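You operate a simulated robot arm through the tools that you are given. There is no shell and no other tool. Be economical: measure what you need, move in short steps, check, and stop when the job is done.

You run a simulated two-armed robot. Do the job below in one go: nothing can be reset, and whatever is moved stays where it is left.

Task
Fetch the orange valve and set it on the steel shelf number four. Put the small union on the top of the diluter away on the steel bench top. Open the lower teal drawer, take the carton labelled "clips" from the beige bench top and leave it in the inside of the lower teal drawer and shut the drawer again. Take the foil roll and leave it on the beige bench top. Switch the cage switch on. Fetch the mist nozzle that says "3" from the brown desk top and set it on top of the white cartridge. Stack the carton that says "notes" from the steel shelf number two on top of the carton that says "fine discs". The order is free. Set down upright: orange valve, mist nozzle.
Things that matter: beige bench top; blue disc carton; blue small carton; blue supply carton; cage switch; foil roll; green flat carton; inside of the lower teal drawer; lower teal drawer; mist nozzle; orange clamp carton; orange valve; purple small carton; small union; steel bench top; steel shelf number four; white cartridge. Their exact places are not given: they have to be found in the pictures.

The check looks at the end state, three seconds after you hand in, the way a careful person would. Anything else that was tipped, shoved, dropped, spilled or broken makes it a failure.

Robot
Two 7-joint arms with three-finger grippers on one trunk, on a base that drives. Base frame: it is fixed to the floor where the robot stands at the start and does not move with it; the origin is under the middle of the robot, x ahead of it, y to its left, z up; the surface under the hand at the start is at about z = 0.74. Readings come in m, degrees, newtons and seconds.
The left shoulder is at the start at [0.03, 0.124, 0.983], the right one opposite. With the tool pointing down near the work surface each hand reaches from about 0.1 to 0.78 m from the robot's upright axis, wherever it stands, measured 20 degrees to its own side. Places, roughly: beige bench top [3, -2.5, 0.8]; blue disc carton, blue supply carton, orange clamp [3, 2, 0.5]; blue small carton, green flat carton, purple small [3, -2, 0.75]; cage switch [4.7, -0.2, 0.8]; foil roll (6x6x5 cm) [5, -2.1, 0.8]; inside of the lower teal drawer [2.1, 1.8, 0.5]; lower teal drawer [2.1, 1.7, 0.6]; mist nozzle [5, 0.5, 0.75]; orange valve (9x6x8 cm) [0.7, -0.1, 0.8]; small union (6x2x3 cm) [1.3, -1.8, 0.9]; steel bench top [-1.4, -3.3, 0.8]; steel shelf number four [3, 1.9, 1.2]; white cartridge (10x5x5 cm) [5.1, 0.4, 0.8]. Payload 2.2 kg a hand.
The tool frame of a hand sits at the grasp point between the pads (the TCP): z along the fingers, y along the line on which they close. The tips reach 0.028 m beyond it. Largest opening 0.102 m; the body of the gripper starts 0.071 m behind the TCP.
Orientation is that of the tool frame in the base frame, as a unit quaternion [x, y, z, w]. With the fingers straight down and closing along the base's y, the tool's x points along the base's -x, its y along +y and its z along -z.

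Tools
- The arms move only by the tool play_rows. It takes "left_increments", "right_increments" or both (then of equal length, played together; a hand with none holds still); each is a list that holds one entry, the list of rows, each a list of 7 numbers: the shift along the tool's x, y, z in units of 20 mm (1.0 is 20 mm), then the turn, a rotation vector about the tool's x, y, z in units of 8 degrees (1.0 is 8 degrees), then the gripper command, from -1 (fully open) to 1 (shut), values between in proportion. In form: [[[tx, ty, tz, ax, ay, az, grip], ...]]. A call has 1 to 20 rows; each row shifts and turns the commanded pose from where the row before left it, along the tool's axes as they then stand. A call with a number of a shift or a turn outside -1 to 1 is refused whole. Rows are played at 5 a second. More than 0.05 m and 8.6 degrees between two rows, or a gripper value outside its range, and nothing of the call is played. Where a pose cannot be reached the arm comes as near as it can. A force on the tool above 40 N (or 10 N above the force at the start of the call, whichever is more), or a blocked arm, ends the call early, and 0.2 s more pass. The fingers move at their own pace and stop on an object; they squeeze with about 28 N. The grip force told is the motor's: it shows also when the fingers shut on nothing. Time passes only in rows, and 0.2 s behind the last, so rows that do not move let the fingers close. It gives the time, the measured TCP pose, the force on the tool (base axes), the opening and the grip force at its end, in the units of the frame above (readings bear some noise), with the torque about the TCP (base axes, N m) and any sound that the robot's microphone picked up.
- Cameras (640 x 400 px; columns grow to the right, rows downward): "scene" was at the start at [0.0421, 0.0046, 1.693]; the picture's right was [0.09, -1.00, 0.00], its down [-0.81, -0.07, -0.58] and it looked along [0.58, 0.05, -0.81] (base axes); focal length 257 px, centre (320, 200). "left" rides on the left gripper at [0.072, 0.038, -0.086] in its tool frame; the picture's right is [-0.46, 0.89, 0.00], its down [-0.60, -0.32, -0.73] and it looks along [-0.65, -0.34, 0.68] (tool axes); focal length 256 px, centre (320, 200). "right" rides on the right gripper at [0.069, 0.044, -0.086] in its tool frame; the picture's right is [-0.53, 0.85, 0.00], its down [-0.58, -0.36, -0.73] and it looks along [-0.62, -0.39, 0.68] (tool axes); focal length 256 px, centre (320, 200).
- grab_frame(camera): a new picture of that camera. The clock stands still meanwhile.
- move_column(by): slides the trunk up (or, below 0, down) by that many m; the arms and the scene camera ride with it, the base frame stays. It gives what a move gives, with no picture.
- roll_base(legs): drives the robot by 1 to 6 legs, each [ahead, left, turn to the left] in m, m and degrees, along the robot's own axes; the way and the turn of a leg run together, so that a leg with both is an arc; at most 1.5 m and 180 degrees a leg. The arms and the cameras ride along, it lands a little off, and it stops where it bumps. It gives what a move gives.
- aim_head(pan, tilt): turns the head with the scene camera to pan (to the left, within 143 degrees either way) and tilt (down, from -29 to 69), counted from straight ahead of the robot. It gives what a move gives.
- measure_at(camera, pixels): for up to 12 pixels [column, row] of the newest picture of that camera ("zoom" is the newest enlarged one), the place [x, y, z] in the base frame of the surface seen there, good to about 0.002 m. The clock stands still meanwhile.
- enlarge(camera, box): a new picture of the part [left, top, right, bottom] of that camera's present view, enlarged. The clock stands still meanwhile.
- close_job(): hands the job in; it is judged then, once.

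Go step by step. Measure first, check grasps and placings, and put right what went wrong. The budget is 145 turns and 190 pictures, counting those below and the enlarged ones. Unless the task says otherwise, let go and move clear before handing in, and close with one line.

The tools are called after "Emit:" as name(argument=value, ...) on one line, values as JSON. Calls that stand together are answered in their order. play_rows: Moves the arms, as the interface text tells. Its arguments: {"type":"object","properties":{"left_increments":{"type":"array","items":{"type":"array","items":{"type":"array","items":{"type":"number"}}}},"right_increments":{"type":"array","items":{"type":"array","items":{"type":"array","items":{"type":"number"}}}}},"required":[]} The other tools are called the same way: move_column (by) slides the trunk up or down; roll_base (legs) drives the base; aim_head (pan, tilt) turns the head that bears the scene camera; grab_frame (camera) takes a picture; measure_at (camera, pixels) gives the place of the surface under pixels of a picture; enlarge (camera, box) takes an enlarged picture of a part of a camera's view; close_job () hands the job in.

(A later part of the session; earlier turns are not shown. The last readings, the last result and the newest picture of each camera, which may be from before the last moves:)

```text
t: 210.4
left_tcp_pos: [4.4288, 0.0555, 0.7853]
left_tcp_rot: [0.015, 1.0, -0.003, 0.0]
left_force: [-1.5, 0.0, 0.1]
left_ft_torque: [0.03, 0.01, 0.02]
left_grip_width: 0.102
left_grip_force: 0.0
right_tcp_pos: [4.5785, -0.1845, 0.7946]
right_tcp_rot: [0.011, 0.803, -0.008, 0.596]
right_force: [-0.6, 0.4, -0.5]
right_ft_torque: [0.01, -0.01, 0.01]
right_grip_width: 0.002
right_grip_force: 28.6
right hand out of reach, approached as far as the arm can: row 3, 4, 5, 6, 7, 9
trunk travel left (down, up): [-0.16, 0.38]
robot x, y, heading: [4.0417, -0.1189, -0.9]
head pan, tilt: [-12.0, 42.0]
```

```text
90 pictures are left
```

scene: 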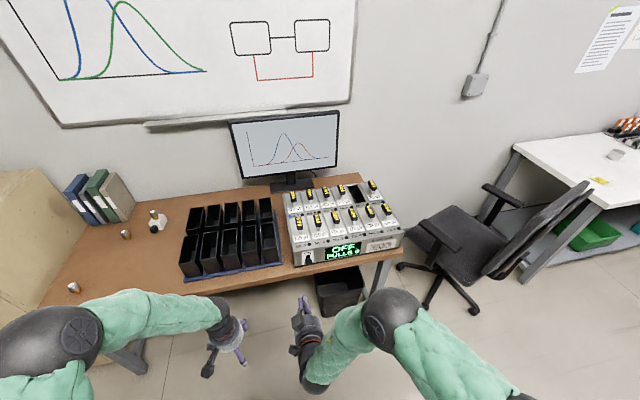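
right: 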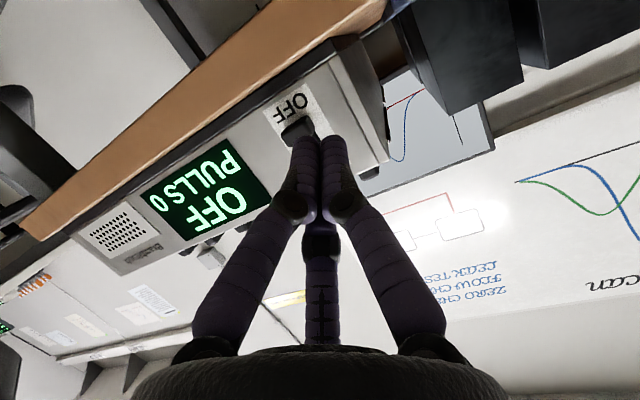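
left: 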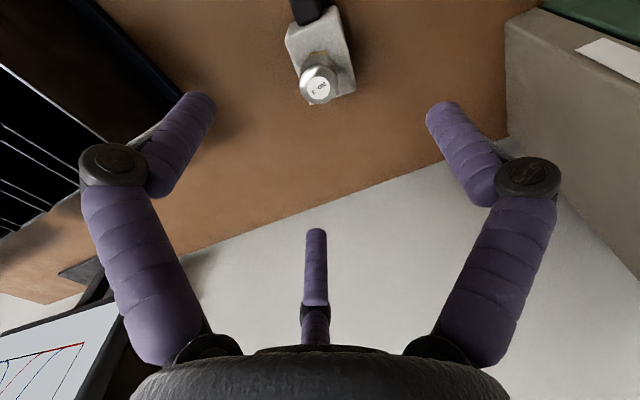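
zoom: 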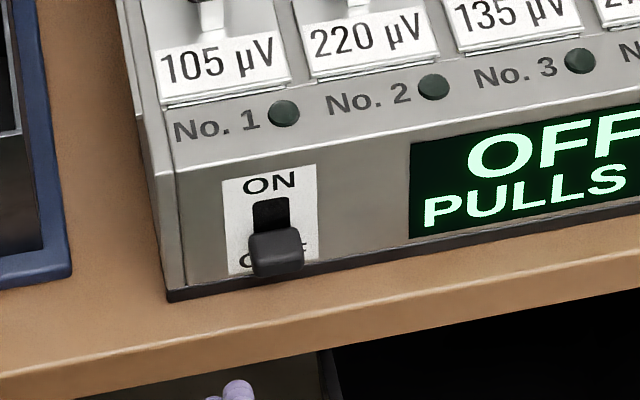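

The arm is at a limit, but the base and trunk can do the rest: trunk down 33 mm, base right 39 mm, ahead 77 mm, then trunk up to flip.

Emit:
move_column(by=-0.034)

Emit:
roll_base(legs=[[0, -0.038, 0], [0.072, 0, 0]])

Emit:
enlarge(camera="scene", box=[274, 230, 354, 280])

Emit:
grab_frame(camera="right")

```text
t: 211.2
left_tcp_pos: [4.429, 0.0543, 0.7521]
left_tcp_rot: [0.016, 1.0, -0.003, 0.0]
left_force: [-0.1, 0.7, -0.3]
left_ft_torque: [0.04, 0.03, 0.01]
left_grip_width: 0.1021
left_grip_force: 0.0
right_tcp_pos: [4.5774, -0.1849, 0.7603]
right_tcp_rot: [0.011, 0.803, -0.007, 0.596]
right_force: [-0.6, -0.9, -0.2]
right_ft_torque: [0.02, 0.02, 0.02]
right_grip_width: 0.002
right_grip_force: 28.5
trunk travel left (down, up): [-0.126, 0.414]
robot x, y, heading: [4.0427, -0.1195, -0.7]
head pan, tilt: [-12.0, 42.0]
```

```text
t: 212.8
left_tcp_pos: [4.5006, 0.015, 0.7518]
left_tcp_rot: [0.016, 1.0, -0.003, 0.001]
left_force: [-1.1, 0.3, -0.3]
left_ft_torque: [0.02, -0.02, -0.01]
left_grip_width: 0.1018
left_grip_force: 0.2
right_tcp_pos: [4.6483, -0.2238, 0.7609]
right_tcp_rot: [0.012, 0.802, -0.008, 0.597]
right_force: [0.4, -0.6, -0.5]
right_ft_torque: [0.02, 0.03, 0.0]
right_grip_width: 0.0022
right_grip_force: 28.1
trunk travel left (down, up): [-0.126, 0.414]
robot x, y, heading: [4.112, -0.156, -0.9]
head pan, tilt: [-12.0, 42.0]
stopped in leg 2: the force on the tool passed its limit at 48 N (the readings are from after the stop); the commanded pose is now the measured one
```

```text
8.00 times, centred on (314, 255) of scene
```

zoom: 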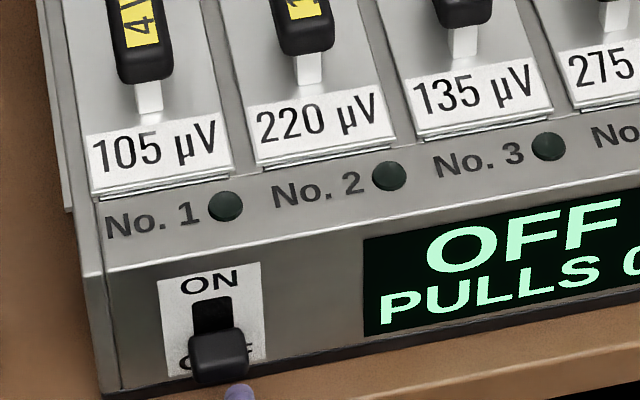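

```text
88 pictures are left
```

right: 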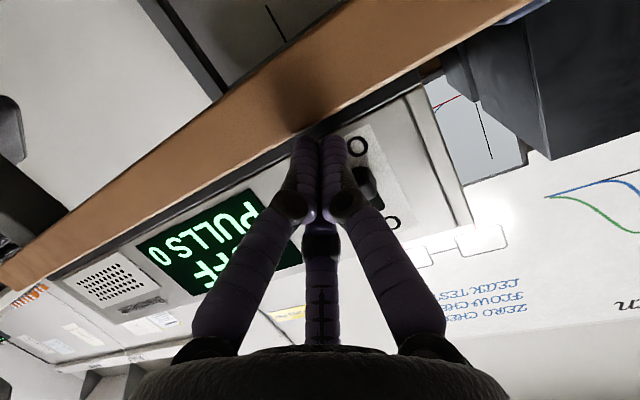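

The fist tip touches just under and ~8 mm right of the lever. I'll back 4 mm, shift 8 mm left, and raise the trunk to flip it.

Emit:
roll_base(legs=[[-0.004, 0.008, 0]])

Emit:
move_column(by=0.05)

Emit:
enlarge(camera="scene", box=[264, 220, 360, 280])

```text
t: 213.6
left_tcp_pos: [4.4966, 0.0243, 0.752]
left_tcp_rot: [0.015, 1.0, -0.004, 0.001]
left_force: [0.3, 0.0, -0.1]
left_ft_torque: [-0.05, -0.02, 0.02]
left_grip_width: 0.102
left_grip_force: 0.0
right_tcp_pos: [4.6448, -0.2158, 0.7613]
right_tcp_rot: [0.013, 0.802, -0.01, 0.597]
right_force: [-1.1, 0.3, 0.8]
right_ft_torque: [0.0, 0.0, -0.01]
right_grip_width: 0.0021
right_grip_force: 28.6
trunk travel left (down, up): [-0.126, 0.414]
robot x, y, heading: [4.1069, -0.1536, -1.0]
head pan, tilt: [-12.0, 42.0]
```

```text
t: 214.5
left_tcp_pos: [4.4953, 0.0234, 0.8024]
left_tcp_rot: [0.015, 1.0, -0.003, 0.001]
left_force: [0.0, 0.7, -1.1]
left_ft_torque: [-0.01, 0.01, 0.01]
left_grip_width: 0.1022
left_grip_force: 0.1
right_tcp_pos: [4.6442, -0.2161, 0.8117]
right_tcp_rot: [0.012, 0.801, -0.009, 0.598]
right_force: [-9.0, 0.5, 1.1]
right_ft_torque: [0.01, -0.06, 0.03]
right_grip_width: 0.0021
right_grip_force: 27.4
trunk travel left (down, up): [-0.176, 0.364]
robot x, y, heading: [4.1089, -0.1508, -0.5]
head pan, tilt: [-12.0, 42.0]
```

```text
6.67 times, centred on (312, 250) of scene
```

zoom: 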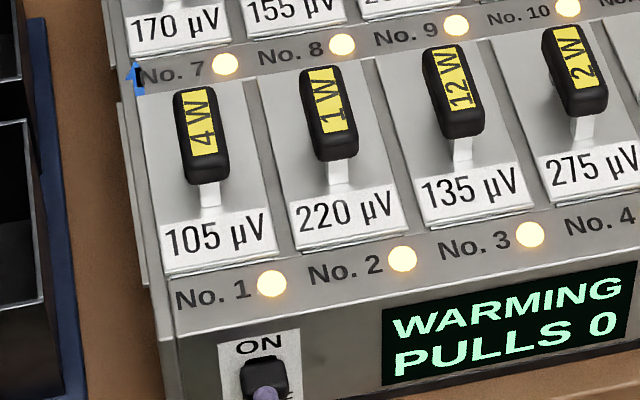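

The display reads "WARMING" and the lights are on, so the switch is ON. I'll back off, restore the right hand, and look toward the foil bench.

Emit:
roll_base(legs=[[-0.3, 0, 0]])

Emit:
play_rows(right_increments=[[[0, 0, 0, 0, 0.918, 0, -1], [0, 0, 0, 0, 0.918, 0, -1], [0, 0, 0, 0, 0.918, 0, -1], [0, 0, 0, 0, 0.918, 0, -1], [0, 0, 0, 0, 0.918, 0, -1], [0, 0, 0, 0, 0.918, 0, -1], [0, 0, 0, 0, 0.918, 0, -1], [0, 0, 0, 0, 0.918, 0, -1], [0, 0, 0, 0, 0.918, 0, -1], [0, 0, 0, 0, 0.918, 0, -1]]])

Emit:
move_column(by=0.2)

Emit:
aim_head(pan=-60, tilt=25)

Emit:
grab_frame(camera="scene")

Emit:
aim_head(pan=-125, tilt=25)

Emit:
grab_frame(camera="scene")

```text
t: 216.5
left_tcp_pos: [4.2016, 0.0261, 0.8028]
left_tcp_rot: [0.019, 1.0, -0.004, 0.001]
left_force: [-0.2, 1.1, 0.1]
left_ft_torque: [0.0, 0.0, -0.01]
left_grip_width: 0.102
left_grip_force: 0.1
right_tcp_pos: [4.3478, -0.2136, 0.81]
right_tcp_rot: [0.013, 0.802, -0.009, 0.597]
right_force: [-1.1, -0.3, 1.4]
right_ft_torque: [-0.01, -0.01, -0.03]
right_grip_width: 0.0022
right_grip_force: 28.0
trunk travel left (down, up): [-0.176, 0.364]
robot x, y, heading: [3.8106, -0.1462, -1.0]
head pan, tilt: [-12.0, 42.0]
```

```text
t: 218.7
left_tcp_pos: [4.2018, 0.0267, 0.8019]
left_tcp_rot: [0.018, 1.0, -0.004, 0.001]
left_force: [0.1, -0.7, 0.2]
left_ft_torque: [0.01, -0.02, -0.02]
left_grip_width: 0.102
left_grip_force: 0.1
right_tcp_pos: [4.3485, -0.2134, 0.8104]
right_tcp_rot: [0.018, 1.0, 0.001, -0.002]
right_force: [-0.4, -0.2, 0.8]
right_ft_torque: [-0.02, 0.03, -0.01]
right_grip_width: 0.1019
right_grip_force: 0.0
trunk travel left (down, up): [-0.176, 0.364]
robot x, y, heading: [3.8143, -0.1434, -1.0]
head pan, tilt: [-12.0, 42.0]
```

```text
t: 220.9
left_tcp_pos: [4.2017, 0.0263, 1.001]
left_tcp_rot: [0.018, 1.0, -0.003, 0.0]
left_force: [1.0, 0.6, -0.1]
left_ft_torque: [-0.01, 0.03, 0.0]
left_grip_width: 0.102
left_grip_force: 0.1
right_tcp_pos: [4.3489, -0.2135, 1.0106]
right_tcp_rot: [0.017, 1.0, 0.0, -0.001]
right_force: [0.4, 1.0, 0.5]
right_ft_torque: [-0.02, 0.02, -0.03]
right_grip_width: 0.1023
right_grip_force: 0.1
trunk travel left (down, up): [-0.376, 0.164]
robot x, y, heading: [3.817, -0.144, -0.9]
head pan, tilt: [-12.0, 42.0]
```

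```text
t: 222.1
left_tcp_pos: [4.2027, 0.0263, 1.0005]
left_tcp_rot: [0.018, 1.0, -0.003, 0.0]
left_force: [-0.6, 0.0, -0.3]
left_ft_torque: [-0.01, 0.01, -0.01]
left_grip_width: 0.1021
left_grip_force: 0.1
right_tcp_pos: [4.3468, -0.2131, 1.01]
right_tcp_rot: [0.018, 1.0, 0.0, -0.001]
right_force: [1.3, -0.3, -0.3]
right_ft_torque: [-0.03, -0.01, 0.0]
right_grip_width: 0.1018
right_grip_force: 0.0
trunk travel left (down, up): [-0.376, 0.164]
robot x, y, heading: [3.8169, -0.1428, -1.0]
head pan, tilt: [-60.0, 25.0]
```

```text
86 pictures are left
```

scene: 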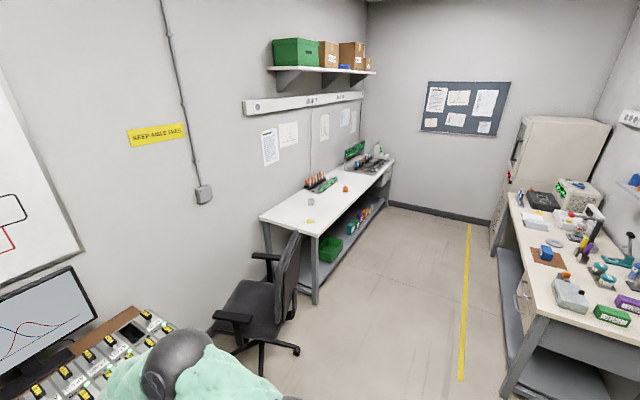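

```text
t: 223.4
left_tcp_pos: [4.2015, 0.027, 1.0015]
left_tcp_rot: [0.018, 1.0, -0.004, 0.0]
left_force: [0.8, 0.9, -0.2]
left_ft_torque: [0.0, 0.03, 0.01]
left_grip_width: 0.1018
left_grip_force: 0.1
right_tcp_pos: [4.3483, -0.2137, 1.0102]
right_tcp_rot: [0.017, 1.0, 0.0, -0.001]
right_force: [0.4, -0.3, 0.1]
right_ft_torque: [0.01, -0.03, 0.02]
right_grip_width: 0.1021
right_grip_force: 0.1
trunk travel left (down, up): [-0.376, 0.164]
robot x, y, heading: [3.8144, -0.146, -0.9]
head pan, tilt: [-125.0, 25.0]
```

```text
85 pictures are left
```

scene: 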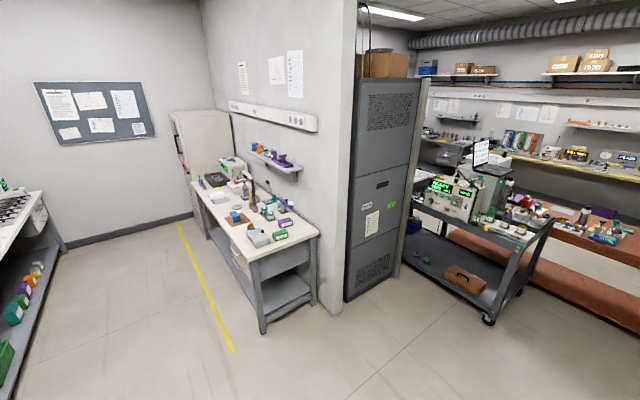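

White bench (foil) is on the +x side and the beige bench on the −x side of an aisle. I'll drive down the aisle facing −y, then turn to face the white bench.

Emit:
roll_base(legs=[[-0.07, 0, 0], [0, 0, -89], [1.5, 0, 0], [0.43, 0, 0], [0, 0, 90]])

Emit:
aim_head(pan=0, tilt=35)

Emit:
grab_frame(camera="scene")

```text
t: 241.3
left_tcp_pos: [4.1152, -1.9046, 1.0017]
left_tcp_rot: [0.018, 1.0, -0.003, 0.001]
left_force: [0.0, 0.4, -0.8]
left_ft_torque: [0.02, 0.0, -0.03]
left_grip_width: 0.1019
left_grip_force: 0.1
right_tcp_pos: [4.2614, -2.1439, 1.0107]
right_tcp_rot: [0.017, 1.0, -0.001, 0.0]
right_force: [0.1, -0.4, -0.2]
right_ft_torque: [0.04, -0.01, -0.01]
right_grip_width: 0.1021
right_grip_force: 0.0
trunk travel left (down, up): [-0.376, 0.164]
robot x, y, heading: [3.7283, -2.0718, -1.2]
head pan, tilt: [-125.0, 25.0]
```

```text
t: 243.3
left_tcp_pos: [4.1155, -1.9034, 1.0019]
left_tcp_rot: [0.019, 1.0, -0.004, 0.0]
left_force: [0.1, 0.3, -1.1]
left_ft_torque: [0.01, 0.0, 0.02]
left_grip_width: 0.1019
left_grip_force: 0.0
right_tcp_pos: [4.2606, -2.1445, 1.0103]
right_tcp_rot: [0.017, 1.0, 0.0, -0.002]
right_force: [-0.3, 0.2, -0.4]
right_ft_torque: [0.0, -0.03, 0.0]
right_grip_width: 0.1019
right_grip_force: 0.1
trunk travel left (down, up): [-0.376, 0.164]
robot x, y, heading: [3.7254, -2.0759, -1.2]
head pan, tilt: [0.0, 35.0]
```

```text
84 pictures are left
```

scene: 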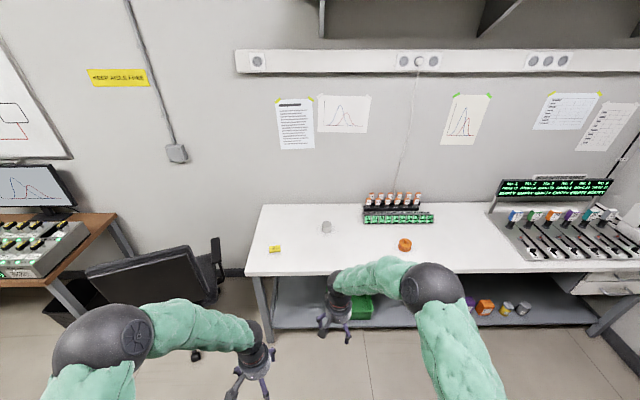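

Emit:
enlarge(camera="scene", box=[305, 205, 433, 285])

Emit:
measure_at(camera="scene", pixels=[[327, 223], [327, 230], [322, 227], [332, 227], [404, 241], [404, 248], [340, 255], [300, 273], [380, 272]])

```text
5.00 times, centred on (369, 245) of scene
```

zoom: 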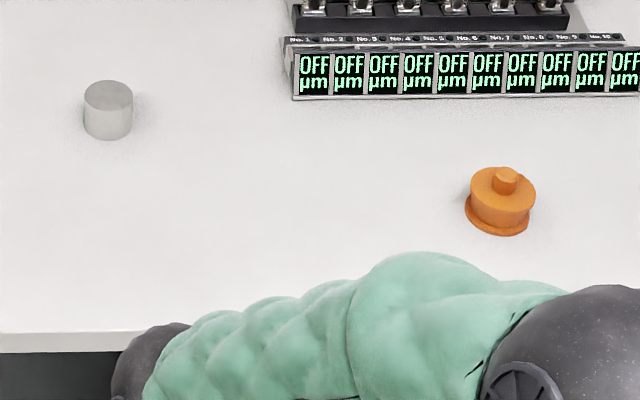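

```text
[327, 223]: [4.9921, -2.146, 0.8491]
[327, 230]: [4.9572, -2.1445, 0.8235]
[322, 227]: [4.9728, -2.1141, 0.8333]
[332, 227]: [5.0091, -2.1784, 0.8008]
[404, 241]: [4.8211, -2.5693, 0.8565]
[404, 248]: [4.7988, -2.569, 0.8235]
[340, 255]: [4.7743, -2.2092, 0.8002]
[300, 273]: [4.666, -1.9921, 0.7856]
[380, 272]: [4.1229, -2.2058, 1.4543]
```

The silver cylinder at (4.987,-2.145), z 0.80–0.849, is the foil roll. I'll drive ahead 0.6 m and bring the right hand over it.

Emit:
roll_base(legs=[[0.6, 0, 1]])

Emit:
grab_frame(camera="right")

```text
t: 246.7
left_tcp_pos: [4.7152, -1.9096, 1.0015]
left_tcp_rot: [0.015, 1.0, -0.003, 0.0]
left_force: [0.1, 0.1, 0.1]
left_ft_torque: [0.01, 0.03, -0.02]
left_grip_width: 0.1022
left_grip_force: 0.0
right_tcp_pos: [4.8631, -2.1497, 1.01]
right_tcp_rot: [0.014, 1.0, 0.0, 0.0]
right_force: [-0.6, 0.4, -0.6]
right_ft_torque: [-0.01, 0.03, 0.0]
right_grip_width: 0.102
right_grip_force: 0.0
trunk travel left (down, up): [-0.376, 0.164]
robot x, y, heading: [4.3288, -2.084, -0.7]
head pan, tilt: [0.0, 35.0]
```

```text
82 pictures are left
```

right: 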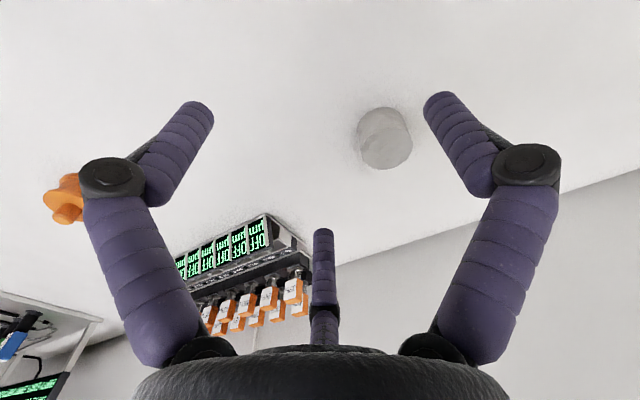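

Emit:
measure_at(camera="right", pixels=[[385, 150], [362, 130], [408, 150], [380, 112], [385, 166], [390, 140]])

```text
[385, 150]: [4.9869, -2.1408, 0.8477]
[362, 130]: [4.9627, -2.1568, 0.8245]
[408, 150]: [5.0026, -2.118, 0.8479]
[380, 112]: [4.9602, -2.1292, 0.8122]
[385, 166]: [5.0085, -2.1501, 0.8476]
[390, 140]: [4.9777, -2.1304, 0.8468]
```

Centre (4.987,-2.142). Move over, descend, grip and lift.

Emit:
play_rows(right_increments=[[[-0.886, 0.08, 0.6, 0, 0, 0, -1], [-0.886, 0.08, 0.6, 0, 0, 0, -1], [-0.886, 0.08, 0.6, 0, 0, 0, -1], [-0.886, 0.08, 0.6, 0, 0, 0, -1], [-0.886, 0.08, 0.6, 0, 0, 0, -1], [-0.886, 0.08, 0.6, 0, 0, 0, -1], [-0.886, 0.08, 0.6, 0, 0, 0, -1], [0, 0, 0.93, 0, 0, 0, -1], [0, 0, 0.93, 0, 0, 0, -1], [0, 0, 0.93, 0, 0, 0, -1], [0, 0, 0.93, 0, 0, 0, -1], [0, 0, 0.93, 0, 0, 0, -1], [0, 0, 0, 0, 0, 0, 1], [0, 0, 0, 0, 0, 0, 1], [0, 0, 0, 0, 0, 0, 1], [0, 0, 0, 0, 0, 0, 1]]])

Emit:
play_rows(right_increments=[[[0, 0, -0.5, 0, 0, 0, 1], [0, 0, -1, 0, 0, 0, 1], [0, 0, -1, 0, 0, 0, 1], [0, 0, -1, 0, 0, 0, 1], [0, 0, -1, 0, 0, 0, 1], [0, 0, -1, 0, 0, 0, 1], [0, 0, 0, 0, 0, 0, 1]]])

Emit:
grab_frame(camera="right")

```text
t: 250.1
left_tcp_pos: [4.7139, -1.9095, 1.0018]
left_tcp_rot: [0.014, 1.0, -0.004, 0.0]
left_force: [0.5, 0.7, 1.0]
left_ft_torque: [-0.03, 0.01, -0.04]
left_grip_width: 0.102
left_grip_force: 0.1
right_tcp_pos: [4.9867, -2.1418, 0.834]
right_tcp_rot: [0.014, 1.0, 0.001, 0.0]
right_force: [1.9, -0.1, 3.5]
right_ft_torque: [0.13, -0.07, -0.05]
right_grip_width: 0.0581
right_grip_force: 27.9
trunk travel left (down, up): [-0.376, 0.164]
robot x, y, heading: [4.3277, -2.0849, -0.6]
head pan, tilt: [0.0, 35.0]
```

```text
t: 251.7
left_tcp_pos: [4.7145, -1.9097, 1.0009]
left_tcp_rot: [0.014, 1.0, -0.003, 0.0]
left_force: [-0.5, -0.2, -0.6]
left_ft_torque: [0.01, -0.03, -0.03]
left_grip_width: 0.1021
left_grip_force: 0.0
right_tcp_pos: [4.9863, -2.1423, 0.9445]
right_tcp_rot: [0.014, 1.0, -0.001, -0.001]
right_force: [0.6, 0.0, -1.1]
right_ft_torque: [0.0, -0.01, -0.02]
right_grip_width: 0.0582
right_grip_force: 28.0
trunk travel left (down, up): [-0.376, 0.164]
robot x, y, heading: [4.3288, -2.0836, -0.6]
head pan, tilt: [0.0, 35.0]
```

```text
81 pictures are left
```

right: 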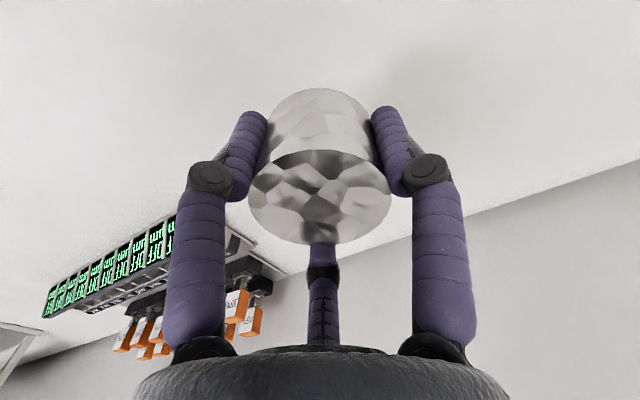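

Foil roll held (bottom 34 mm below the TCP). I'll retract, back up, turn around toward the beige bench and look.

Emit:
play_rows(right_increments=[[[0, 0, -1, 0, 0, 0, 1], [0, 0, -1, 0, 0, 0, 1], [1, 0, -1, 0, 0, 0, 1], [1, 0, 0, 0, 0, 0, 1], [1, 0, 0, 0, 0, 0, 1], [1, 0, 0, 0, 0, 0, 1], [1, 0, 0, 0, 0, 0, 1], [1, 0, 0, 0, 0, 0, 1], [1, 0, 0, 0, 0, 0, 1], [1, 0, 0, 0, 0, 0, 1]]])

Emit:
roll_base(legs=[[-0.3, 0, 0], [0, 0, -179]])

Emit:
aim_head(pan=0, tilt=35)

Emit:
grab_frame(camera="scene")

```text
t: 253.9
left_tcp_pos: [4.7132, -1.9082, 1.0008]
left_tcp_rot: [0.015, 1.0, -0.004, 0.001]
left_force: [0.0, 0.4, 0.4]
left_ft_torque: [0.02, 0.01, 0.01]
left_grip_width: 0.102
left_grip_force: 0.1
right_tcp_pos: [4.8253, -2.1352, 1.004]
right_tcp_rot: [0.015, 1.0, 0.001, -0.001]
right_force: [0.4, -0.3, -0.6]
right_ft_torque: [0.01, 0.0, -0.02]
right_grip_width: 0.0577
right_grip_force: 27.8
trunk travel left (down, up): [-0.376, 0.164]
robot x, y, heading: [4.3253, -2.0831, -0.5]
head pan, tilt: [0.0, 35.0]
```

```text
t: 263.3
left_tcp_pos: [3.6443, -2.2544, 1.0022]
left_tcp_rot: [1.0, -0.011, 0.0, -0.003]
left_force: [0.4, 0.4, 0.2]
left_ft_torque: [0.03, 0.01, -0.02]
left_grip_width: 0.1018
left_grip_force: 0.0
right_tcp_pos: [3.5311, -2.0278, 1.0038]
right_tcp_rot: [1.0, -0.012, 0.001, -0.001]
right_force: [0.6, -0.3, -1.2]
right_ft_torque: [-0.01, -0.03, 0.02]
right_grip_width: 0.0578
right_grip_force: 27.6
trunk travel left (down, up): [-0.376, 0.164]
robot x, y, heading: [4.0322, -2.0731, 179.8]
head pan, tilt: [0.0, 35.0]
```

```text
t: 263.9
left_tcp_pos: [3.6428, -2.2543, 1.0017]
left_tcp_rot: [1.0, -0.013, 0.0, -0.004]
left_force: [0.6, 0.0, -0.3]
left_ft_torque: [-0.01, -0.04, 0.01]
left_grip_width: 0.1022
left_grip_force: 0.0
right_tcp_pos: [3.5302, -2.0293, 1.0042]
right_tcp_rot: [1.0, -0.012, 0.001, 0.001]
right_force: [0.0, -0.1, -0.7]
right_ft_torque: [0.01, 0.04, -0.02]
right_grip_width: 0.0579
right_grip_force: 28.1
trunk travel left (down, up): [-0.376, 0.164]
robot x, y, heading: [4.0317, -2.0793, 179.4]
head pan, tilt: [0.0, 35.0]
```

```text
80 pictures are left
```

scene: 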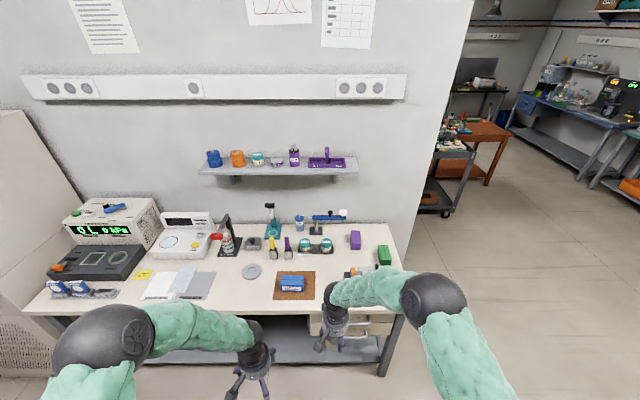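

Emit:
enlarge(camera="scene", box=[230, 220, 410, 332])

Emit:
measure_at(camera="scene", pixels=[[292, 279], [292, 288], [355, 236], [355, 243], [384, 249], [384, 258], [252, 271], [235, 295], [250, 315], [330, 280], [230, 270], [265, 290]])

```text
3.56 times, centred on (320, 276) of scene
```

zoom: 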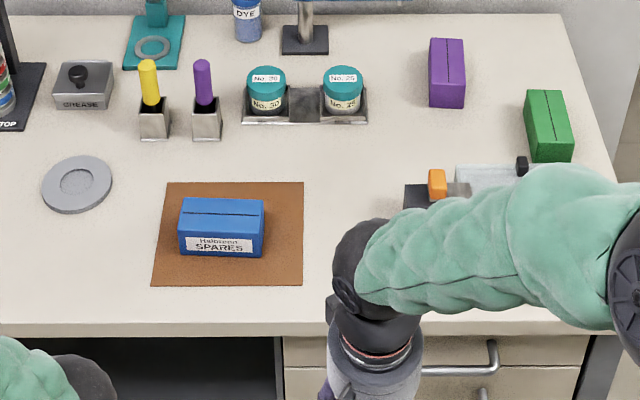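

```text
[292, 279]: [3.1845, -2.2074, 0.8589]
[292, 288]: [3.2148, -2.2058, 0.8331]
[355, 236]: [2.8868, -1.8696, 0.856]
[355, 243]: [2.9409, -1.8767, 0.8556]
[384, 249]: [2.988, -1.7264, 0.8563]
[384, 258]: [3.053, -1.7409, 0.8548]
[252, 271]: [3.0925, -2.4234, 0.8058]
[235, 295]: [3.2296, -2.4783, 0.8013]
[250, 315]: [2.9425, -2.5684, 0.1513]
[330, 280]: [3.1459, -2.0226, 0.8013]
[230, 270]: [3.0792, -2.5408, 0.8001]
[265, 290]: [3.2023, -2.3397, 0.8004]
```

Blue says SPARES; the purple and green labels face away (toward +y). First I'll set the foil roll down on free bench space at about (3.215,-2.38), using the base to get there.

Emit:
roll_base(legs=[[0, 0.351, 0], [0.313, 0, 0]])

Emit:
grab_frame(camera="right")

Emit:
grab_frame(camera="scene")

```text
t: 267.9
left_tcp_pos: [3.3301, -2.6066, 1.0013]
left_tcp_rot: [1.0, -0.014, 0.0, -0.003]
left_force: [-0.5, 0.3, -0.6]
left_ft_torque: [0.03, -0.02, -0.02]
left_grip_width: 0.1021
left_grip_force: 0.1
right_tcp_pos: [3.2168, -2.3802, 1.0033]
right_tcp_rot: [1.0, -0.013, 0.002, 0.0]
right_force: [-1.7, -0.7, -1.2]
right_ft_torque: [0.03, -0.01, 0.01]
right_grip_width: 0.058
right_grip_force: 28.4
trunk travel left (down, up): [-0.376, 0.164]
robot x, y, heading: [3.7158, -2.4326, 179.7]
head pan, tilt: [0.0, 35.0]
```

```text
78 pictures are left
```

right: 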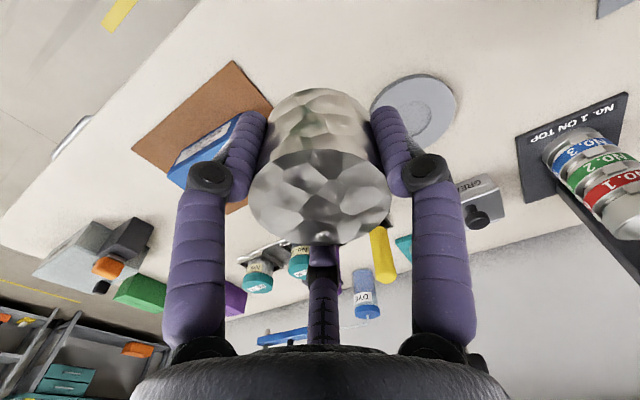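

```text
77 pictures are left
```

scene: 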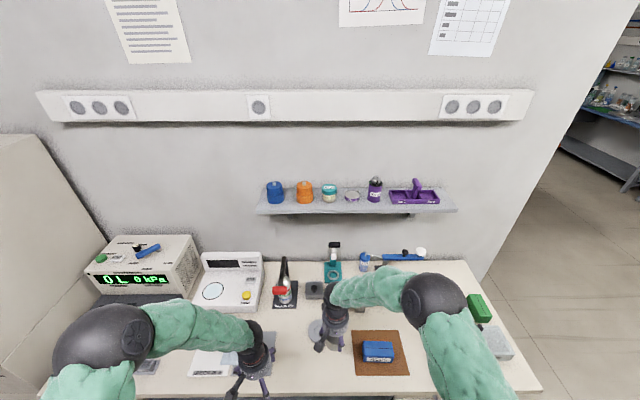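

Clear below. Lower, release, rise.

Emit:
play_rows(right_increments=[[[0, 0, 1, 0, 0, 0, 1], [0, 0, 1, 0, 0, 0, 1], [0, 0, 1, 0, 0, 0, 1], [0, 0, 1, 0, 0, 0, 1], [0, 0, 1, 0, 0, 0, 1], [0, 0, 1, 0, 0, 0, 1], [0, 0, 1, 0, 0, 0, 1], [0, 0, 1, 0, 0, 0, 1], [0, 0, 0.3, 0, 0, 0, 1], [0, 0, 0, 0, 0, 0, 1]]])

Emit:
play_rows(right_increments=[[[0, 0, 0.06, 0, 0, 0, 0.3], [0, 0, 0, 0, 0, 0, 0], [0, 0, 0, 0, 0, 0, -0.5], [0, 0, 0, 0, 0, 0, -1], [0, 0, 0, 0, 0, 0, -1], [0, 0, -0.5, 0, 0, 0, -1], [0, 0, -1, 0, 0, 0, -1], [0, 0, -1, 0, 0, 0, -1], [0, 0, -1, 0, 0, 0, -1], [0, 0, -1, 0, 0, 0, -1], [0, 0, -1, 0, 0, 0, -1], [0, 0, -1, 0, 0, 0, -1], [0, 0, -1, 0, 0, 0, -1]]])

Emit:
grab_frame(camera="right")

```text
t: 270.1
left_tcp_pos: [3.3303, -2.6068, 1.0009]
left_tcp_rot: [1.0, -0.014, -0.001, -0.003]
left_force: [0.3, 0.5, -0.4]
left_ft_torque: [0.03, 0.0, -0.01]
left_grip_width: 0.102
left_grip_force: 0.1
right_tcp_pos: [3.2157, -2.3813, 0.8381]
right_tcp_rot: [1.0, -0.013, 0.001, 0.0]
right_force: [0.4, 0.7, -1.7]
right_ft_torque: [-0.03, 0.0, 0.0]
right_grip_width: 0.058
right_grip_force: 28.1
trunk travel left (down, up): [-0.376, 0.164]
robot x, y, heading: [3.7131, -2.4325, 179.7]
head pan, tilt: [0.0, 35.0]
```

```text
t: 272.9
left_tcp_pos: [3.3298, -2.607, 1.0023]
left_tcp_rot: [1.0, -0.014, 0.0, -0.004]
left_force: [-0.3, -0.5, -0.7]
left_ft_torque: [0.02, 0.02, 0.03]
left_grip_width: 0.1019
left_grip_force: 0.2
right_tcp_pos: [3.2199, -2.3805, 0.9861]
right_tcp_rot: [1.0, -0.012, 0.002, 0.0]
right_force: [-0.3, 0.0, 0.1]
right_ft_torque: [0.01, 0.01, 0.01]
right_grip_width: 0.1022
right_grip_force: 0.0
trunk travel left (down, up): [-0.376, 0.164]
robot x, y, heading: [3.7158, -2.4335, 179.4]
head pan, tilt: [0.0, 35.0]
```

```text
76 pictures are left
```

right: 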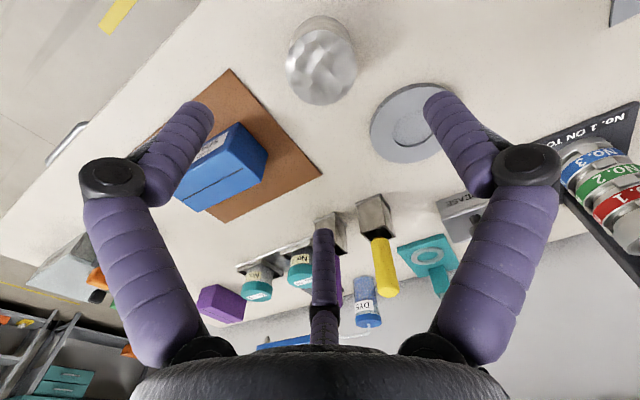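

Foil roll stands on the beige bench. I'll back off and slide to the bench's north end to read the purple and green labels.

Emit:
roll_base(legs=[[-0.22, 0, 0], [0, -1.2, 0]])

Emit:
aim_head(pan=30, tilt=35)

Emit:
grab_frame(camera="scene")

Emit:
enlarge(camera="scene", box=[260, 160, 380, 235])

```text
t: 280.1
left_tcp_pos: [3.5526, -1.4362, 1.0022]
left_tcp_rot: [1.0, -0.007, 0.0, -0.003]
left_force: [-0.5, -0.2, -0.4]
left_ft_torque: [-0.02, 0.03, -0.04]
left_grip_width: 0.1019
left_grip_force: 0.0
right_tcp_pos: [3.4375, -1.2108, 0.9866]
right_tcp_rot: [1.0, -0.005, 0.001, 0.001]
right_force: [0.0, 0.2, 0.0]
right_ft_torque: [0.01, -0.02, 0.06]
right_grip_width: 0.1017
right_grip_force: 0.0
trunk travel left (down, up): [-0.376, 0.164]
robot x, y, heading: [3.9373, -1.2579, -179.6]
head pan, tilt: [0.0, 35.0]
```

```text
t: 281.1
left_tcp_pos: [3.5527, -1.437, 1.001]
left_tcp_rot: [1.0, -0.008, 0.0, -0.003]
left_force: [0.0, 0.0, 0.8]
left_ft_torque: [-0.02, 0.01, 0.02]
left_grip_width: 0.1021
left_grip_force: 0.1
right_tcp_pos: [3.4369, -1.213, 0.9856]
right_tcp_rot: [1.0, -0.006, 0.001, 0.001]
right_force: [0.2, 0.1, -0.1]
right_ft_torque: [0.0, -0.02, 0.06]
right_grip_width: 0.1022
right_grip_force: 0.1
trunk travel left (down, up): [-0.376, 0.164]
robot x, y, heading: [3.9395, -1.2553, -179.9]
head pan, tilt: [30.0, 35.0]
```

```text
75 pictures are left
```

scene: 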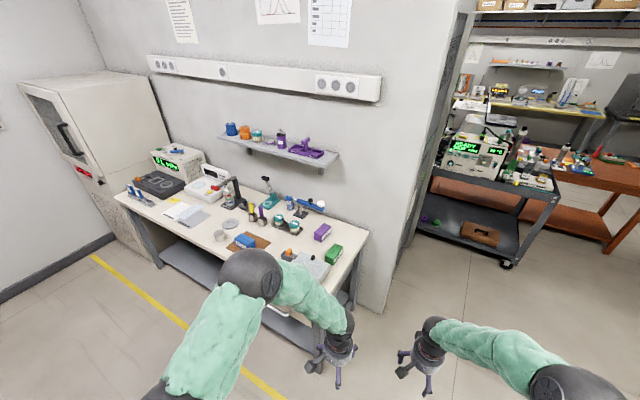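

```text
5.33 times, centred on (320, 198) of scene
```

zoom: 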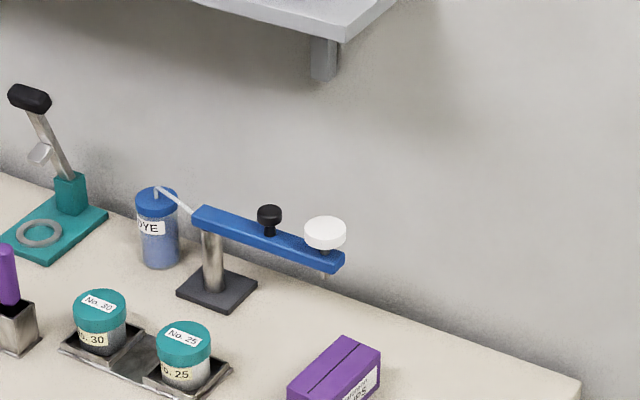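

Emit:
enlarge(camera="scene", box=[300, 215, 360, 270])

Emit:
measure_at(camera="scene", pixels=[[313, 232], [319, 222], [331, 229], [325, 236], [320, 230], [325, 252], [331, 243], [342, 248], [336, 257], [360, 240]])

```text
7.27 times, centred on (330, 242) of scene
```

zoom: 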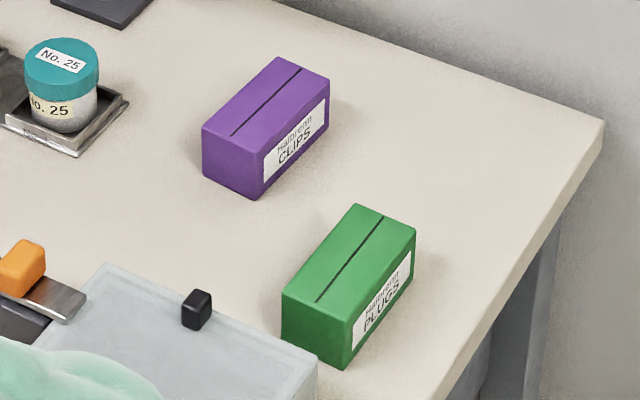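

```text
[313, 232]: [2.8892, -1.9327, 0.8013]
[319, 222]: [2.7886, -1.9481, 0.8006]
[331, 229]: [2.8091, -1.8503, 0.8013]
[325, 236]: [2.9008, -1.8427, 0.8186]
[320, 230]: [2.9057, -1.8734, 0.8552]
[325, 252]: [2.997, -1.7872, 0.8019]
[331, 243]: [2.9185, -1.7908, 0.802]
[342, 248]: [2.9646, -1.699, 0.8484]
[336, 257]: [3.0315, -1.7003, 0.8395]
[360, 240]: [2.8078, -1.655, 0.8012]
```

Purple is CLIPS. I'll measure its top corners.

Emit:
measure_at(camera="zoom", pixels=[[281, 62], [325, 82], [254, 154], [208, 128], [265, 105], [205, 165], [256, 194]])

```text
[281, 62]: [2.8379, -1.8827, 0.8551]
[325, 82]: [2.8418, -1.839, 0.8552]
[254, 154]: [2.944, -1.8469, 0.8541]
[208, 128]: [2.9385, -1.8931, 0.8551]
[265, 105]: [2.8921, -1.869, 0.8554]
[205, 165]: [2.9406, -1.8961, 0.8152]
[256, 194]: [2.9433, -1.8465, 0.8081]
```

CLIPS: x 2.838–2.943, y −1.895 to −1.84, top 0.855. I'll lower the trunk 0.1 m, drive up to the bench front, raise the right hand, and extend the left hand over it.

Emit:
roll_base(legs=[[0, 0.45, 0]])

Emit:
play_rows(right_increments=[[[1, 0, -1, 0, 0, 0, -1], [1, 0, -1, 0, 0, 0, -1], [1, 0, -1, 0, 0, 0, -1], [1, 0, -1, 0, 0, 0, -1], [1, 0, -1, 0, 0, 0, -1], [1, 0, -1, 0, 0, 0, -1]]])

Emit:
move_column(by=-0.1)

Emit:
roll_base(legs=[[0.3, 0, 0]])

Emit:
play_rows(left_increments=[[[-1, 0, 0, 0, 0, 0, -0.8], [-1, 0, 0, 0, 0, 0, -0.8], [-1, 0, 0, 0, 0, 0, -0.8], [-1, 0, 0, 0, 0, 0, -0.8], [-1, 0, 0, 0, 0, 0, -0.8], [-1, 0, 0, 0, 0, 0, -0.8], [-1, 0, 0, 0, 0, 0, -0.8], [-1, 0, 0, 0, 0, 0, -0.8], [-1, 0, 0, 0, 0, 0, -0.8], [-1, 0, 0, 0, 0, 0, -0.8], [-1, 0, 0, 0, 0, 0, -0.8], [-1, 0, 0, 0, 0, 0, -0.8], [-1, 0, 0, 0, 0, 0, -0.8], [-1, 0, 0, 0, 0, 0, -0.8], [-1, 0, 0, 0, 0, 0, -0.8], [-1, 0, 0, 0, 0, 0, -0.8], [-1, 0, 0, 0, 0, 0, -0.8], [0, 0, 0, 0, 0, 0, -0.8]]])

Emit:
grab_frame(camera="left")

```text
t: 283.8
left_tcp_pos: [3.5549, -1.8987, 1.0019]
left_tcp_rot: [1.0, -0.006, 0.001, -0.003]
left_force: [0.7, 0.0, -0.4]
left_ft_torque: [0.05, 0.0, -0.04]
left_grip_width: 0.102
left_grip_force: 0.1
right_tcp_pos: [3.4402, -1.6757, 0.9861]
right_tcp_rot: [1.0, -0.005, 0.001, 0.0]
right_force: [-0.2, 0.6, 0.4]
right_ft_torque: [0.0, 0.0, 0.01]
right_grip_width: 0.102
right_grip_force: 0.1
trunk travel left (down, up): [-0.376, 0.164]
robot x, y, heading: [3.9408, -1.7186, -179.3]
head pan, tilt: [30.0, 35.0]
```

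```text
t: 285.2
left_tcp_pos: [3.556, -1.898, 1.0026]
left_tcp_rot: [1.0, -0.006, -0.001, -0.003]
left_force: [0.7, 0.0, -0.4]
left_ft_torque: [0.05, 0.02, -0.02]
left_grip_width: 0.102
left_grip_force: 0.1
right_tcp_pos: [3.5623, -1.676, 1.1071]
right_tcp_rot: [1.0, -0.006, 0.0, 0.001]
right_force: [0.0, 1.3, 0.4]
right_ft_torque: [0.03, 0.04, 0.0]
right_grip_width: 0.1021
right_grip_force: 0.0
trunk travel left (down, up): [-0.376, 0.164]
robot x, y, heading: [3.9356, -1.7176, -179.7]
head pan, tilt: [30.0, 35.0]
```

```text
t: 286.6
left_tcp_pos: [3.5558, -1.8982, 0.9019]
left_tcp_rot: [1.0, -0.006, -0.002, -0.003]
left_force: [-0.4, -0.4, -0.3]
left_ft_torque: [0.0, 0.03, -0.01]
left_grip_width: 0.1021
left_grip_force: 0.0
right_tcp_pos: [3.5608, -1.676, 1.0057]
right_tcp_rot: [1.0, -0.005, 0.001, 0.001]
right_force: [0.8, 0.2, 0.6]
right_ft_torque: [-0.01, 0.0, 0.0]
right_grip_width: 0.1018
right_grip_force: 0.1
trunk travel left (down, up): [-0.276, 0.264]
robot x, y, heading: [3.9362, -1.7169, -179.9]
head pan, tilt: [30.0, 35.0]
```

```text
t: 288.6
left_tcp_pos: [3.254, -1.8985, 0.9014]
left_tcp_rot: [1.0, -0.008, -0.001, -0.003]
left_force: [0.0, 0.1, -0.4]
left_ft_torque: [-0.01, -0.01, -0.01]
left_grip_width: 0.1019
left_grip_force: 0.0
right_tcp_pos: [3.2609, -1.6754, 1.0069]
right_tcp_rot: [1.0, -0.008, 0.001, 0.0]
right_force: [-1.2, 0.3, -1.2]
right_ft_torque: [0.0, -0.03, -0.03]
right_grip_width: 0.1018
right_grip_force: 0.0
trunk travel left (down, up): [-0.276, 0.264]
robot x, y, heading: [3.6376, -1.72, -180.1]
head pan, tilt: [30.0, 35.0]
```

```text
t: 292.4
left_tcp_pos: [2.913, -1.8922, 0.9016]
left_tcp_rot: [1.0, -0.008, 0.0, -0.004]
left_force: [-0.1, -0.6, -0.3]
left_ft_torque: [-0.01, 0.01, -0.02]
left_grip_width: 0.0921
left_grip_force: 0.0
right_tcp_pos: [3.2611, -1.6766, 1.0065]
right_tcp_rot: [1.0, -0.007, 0.0, 0.0]
right_force: [-0.2, 0.0, -0.6]
right_ft_torque: [0.03, 0.01, 0.0]
right_grip_width: 0.1021
right_grip_force: 0.1
trunk travel left (down, up): [-0.276, 0.264]
robot x, y, heading: [3.6368, -1.7208, -179.8]
head pan, tilt: [30.0, 35.0]
```

```text
72 pictures are left
```

left: 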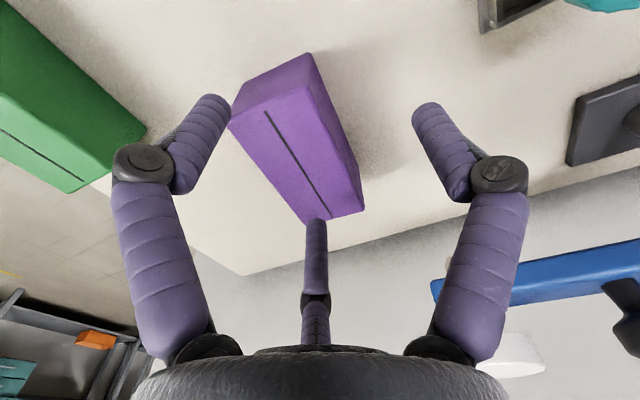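

Good position. I'll shift to (2.891,-1.856), yaw 6° to match the carton, descend, close and lift.

Emit:
play_rows(left_increments=[[[-0.55, -0.9, 0, 0, 0, 0, -0.8], [-0.55, -0.9, 0, 0, 0, 0, -0.8], [0, 0, 0, 0, 0, 0.72, -0.8], [0, 0, 0.87, 0, 0, 0, -0.8], [0, 0, 0.87, 0, 0, 0, -0.8], [0, 0, 0.87, 0, 0, 0, -0.8], [0, 0, 0.87, 0, 0, 0, -0.8], [0, 0, 0, 0, 0, 0, 1], [0, 0, 0, 0, 0, 0, 1], [0, 0, 0, 0, 0, 0, 1], [0, 0, 0, 0, 0, 0, 1]]])

Emit:
play_rows(left_increments=[[[0, 0, -0.5, 0, 0, 0, 1], [0, 0, -1, 0, 0, 0, 1], [0, 0, -1, 0, 0, 0, 1], [0, 0, -1, 0, 0, 0, 1], [0, 0, 0, 0, 0, 0, 1]]])

Emit:
grab_frame(camera="left")

```text
t: 294.8
left_tcp_pos: [2.8962, -1.856, 0.8341]
left_tcp_rot: [0.998, -0.058, 0.0, -0.004]
left_force: [-0.5, -2.1, 2.3]
left_ft_torque: [-0.18, -0.01, 0.0]
left_grip_width: 0.0765
left_grip_force: 28.3
right_tcp_pos: [3.2614, -1.6755, 1.0069]
right_tcp_rot: [1.0, -0.007, 0.001, 0.0]
right_force: [0.0, -0.3, -0.2]
right_ft_torque: [0.01, -0.03, -0.03]
right_grip_width: 0.1021
right_grip_force: 0.1
trunk travel left (down, up): [-0.276, 0.264]
robot x, y, heading: [3.6362, -1.7209, -179.7]
head pan, tilt: [30.0, 35.0]
```

```text
t: 296.0
left_tcp_pos: [2.8943, -1.8559, 0.9015]
left_tcp_rot: [0.998, -0.058, 0.0, -0.005]
left_force: [0.1, -0.5, 0.1]
left_ft_torque: [-0.01, -0.06, -0.02]
left_grip_width: 0.0765
left_grip_force: 27.7
right_tcp_pos: [3.2618, -1.6763, 1.0061]
right_tcp_rot: [1.0, -0.007, 0.001, 0.0]
right_force: [-0.6, 0.5, -0.5]
right_ft_torque: [0.01, 0.0, -0.02]
right_grip_width: 0.1022
right_grip_force: 0.1
trunk travel left (down, up): [-0.276, 0.264]
robot x, y, heading: [3.6442, -1.7222, -179.7]
head pan, tilt: [30.0, 35.0]
```

```text
71 pictures are left
```

left: 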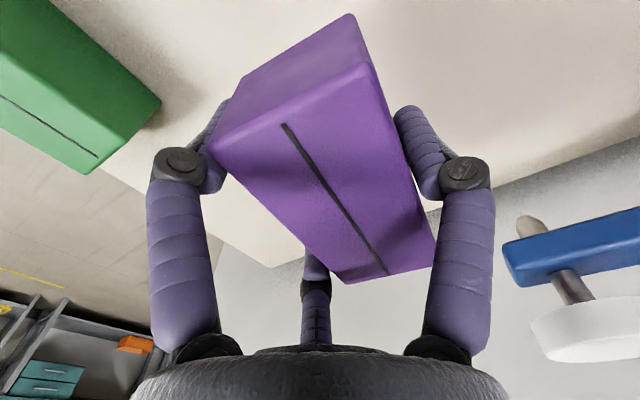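

CLIPS is held. I'll raise it, retract, and carry it to the teal drawer front.

Emit:
play_rows(left_increments=[[[0, 0, -1, 0, 0, 0, 1], [0, 0, -1, 0, 0, 0, 1], [0, 0, -1, 0, 0, 0, 1], [0, 0, -1, 0, 0, 0, 1], [0, 0, -1, 0, 0, 0, 1], [0, 0, -1, 0, 0, 0, 1], [1, 0, 0, 0, 0, 0, 1], [1, 0, 0, 0, 0, 0, 1], [1, 0, 0, 0, 0, 0, 1], [1, 0, 0, 0, 0, 0, 1], [1, 0, 0, 0, 0, 0, 1], [1, 0, 0, 0, 0, 0, 1], [1, 0, 0, 0, 0, 0, 1], [1, 0, 0, 0, 0, 0, 1], [1, 0, 0, 0, 0, 0, 1], [1, 0, 0, 0, 0, 0, 1], [1, 0, 0, 0, 0, 0, 1], [1, 0, 0, 0, 0, 0, 1], [1, 0, 0, 0, 0, 0, 1], [1, 0, 0, 0, 0, 0, 1]]])

Emit:
roll_base(legs=[[-0.3, 0, 0], [0, 0, -90], [1.5, 0, 0], [1.02, 0, 0], [0, 1.5, 0], [0, 0.33, 0]])

Emit:
aim_head(pan=0, tilt=45)

Emit:
grab_frame(camera="scene")

```text
t: 300.2
left_tcp_pos: [3.1718, -1.8902, 1.0229]
left_tcp_rot: [0.998, -0.057, -0.001, -0.004]
left_force: [0.4, 0.3, -1.4]
left_ft_torque: [0.01, 0.01, -0.01]
left_grip_width: 0.0766
left_grip_force: 28.0
right_tcp_pos: [3.262, -1.6769, 1.0071]
right_tcp_rot: [1.0, -0.007, 0.001, 0.0]
right_force: [0.4, -0.4, 0.6]
right_ft_torque: [-0.03, -0.01, 0.05]
right_grip_width: 0.102
right_grip_force: 0.0
trunk travel left (down, up): [-0.276, 0.264]
robot x, y, heading: [3.6395, -1.7197, -179.9]
head pan, tilt: [30.0, 35.0]
```

```text
t: 327.0
left_tcp_pos: [1.9, 1.2497, 1.0222]
left_tcp_rot: [-0.678, 0.736, -0.002, 0.003]
left_force: [0.4, -0.3, -0.3]
left_ft_torque: [-0.01, -0.04, -0.03]
left_grip_width: 0.0763
left_grip_force: 28.3
right_tcp_pos: [2.1182, 1.169, 1.0078]
right_tcp_rot: [0.714, -0.7, 0.0, 0.001]
right_force: [-0.6, -0.4, -0.4]
right_ft_torque: [0.04, -0.01, -0.03]
right_grip_width: 0.1022
right_grip_force: 0.0
trunk travel left (down, up): [-0.276, 0.264]
robot x, y, heading: [2.0866, 0.791, 92.3]
head pan, tilt: [30.0, 35.0]
```

```text
t: 327.9
left_tcp_pos: [1.9013, 1.2511, 1.023]
left_tcp_rot: [-0.678, 0.735, -0.002, 0.003]
left_force: [0.5, 0.5, -1.1]
left_ft_torque: [0.0, 0.01, 0.0]
left_grip_width: 0.0765
left_grip_force: 28.1
right_tcp_pos: [2.1176, 1.1678, 1.007]
right_tcp_rot: [0.715, -0.699, 0.0, 0.001]
right_force: [0.8, -0.4, -0.4]
right_ft_torque: [0.02, 0.0, -0.01]
right_grip_width: 0.102
right_grip_force: 0.1
trunk travel left (down, up): [-0.276, 0.264]
robot x, y, heading: [2.0876, 0.7901, 92.4]
head pan, tilt: [0.0, 45.0]
```

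```text
70 pictures are left
```

scene: 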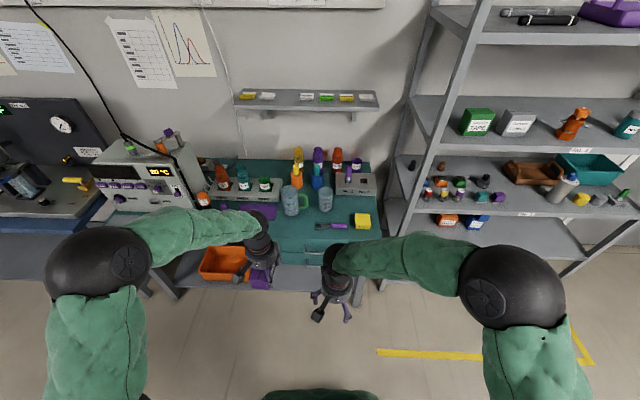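

I'll lower the trunk to see the drawer fronts and handles.

Emit:
move_column(by=-0.26)

Emit:
aim_head(pan=-3, tilt=42)

Emit:
enlarge(camera="scene", box=[230, 180, 430, 305])

```text
t: 330.6
left_tcp_pos: [1.9017, 1.2513, 0.7625]
left_tcp_rot: [-0.678, 0.735, -0.002, 0.002]
left_force: [-0.4, 0.9, -1.6]
left_ft_torque: [-0.01, -0.02, 0.04]
left_grip_width: 0.0765
left_grip_force: 27.5
right_tcp_pos: [2.1171, 1.169, 0.7477]
right_tcp_rot: [0.714, -0.7, 0.0, 0.001]
right_force: [-0.6, -0.5, 0.9]
right_ft_torque: [0.02, -0.01, 0.0]
right_grip_width: 0.1019
right_grip_force: 0.0
trunk travel left (down, up): [-0.016, 0.524]
robot x, y, heading: [2.0882, 0.7877, 91.9]
head pan, tilt: [0.0, 45.0]
```

```text
t: 331.2
left_tcp_pos: [1.9016, 1.25, 0.7633]
left_tcp_rot: [-0.678, 0.735, -0.001, 0.003]
left_force: [0.1, 0.3, -1.6]
left_ft_torque: [-0.01, -0.02, 0.01]
left_grip_width: 0.0767
left_grip_force: 27.2
right_tcp_pos: [2.118, 1.1676, 0.7479]
right_tcp_rot: [0.714, -0.7, 0.0, 0.0]
right_force: [0.8, 1.4, -0.2]
right_ft_torque: [-0.03, 0.01, -0.01]
right_grip_width: 0.1019
right_grip_force: 0.2
trunk travel left (down, up): [-0.016, 0.524]
robot x, y, heading: [2.0901, 0.7913, 92.1]
head pan, tilt: [-3.0, 42.0]
```

```text
3.20 times, centred on (330, 242) of scene
```

zoom: 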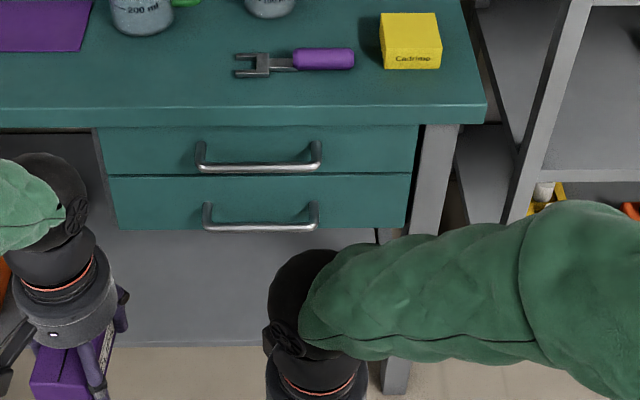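

Emit:
measure_at(camera="zoom", pixels=[[260, 228], [225, 228], [300, 227], [206, 210], [313, 208], [260, 210], [260, 190], [258, 167], [255, 140], [120, 205], [400, 200], [290, 105]])

```text
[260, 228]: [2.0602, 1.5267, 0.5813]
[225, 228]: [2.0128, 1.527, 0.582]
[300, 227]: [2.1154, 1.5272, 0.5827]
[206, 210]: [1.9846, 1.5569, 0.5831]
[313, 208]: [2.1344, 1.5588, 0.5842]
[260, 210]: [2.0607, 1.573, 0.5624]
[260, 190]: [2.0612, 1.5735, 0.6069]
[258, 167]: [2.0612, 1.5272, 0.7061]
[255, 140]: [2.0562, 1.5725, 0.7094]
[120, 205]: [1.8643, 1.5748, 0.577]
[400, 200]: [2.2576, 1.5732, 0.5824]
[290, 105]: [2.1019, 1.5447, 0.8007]
```

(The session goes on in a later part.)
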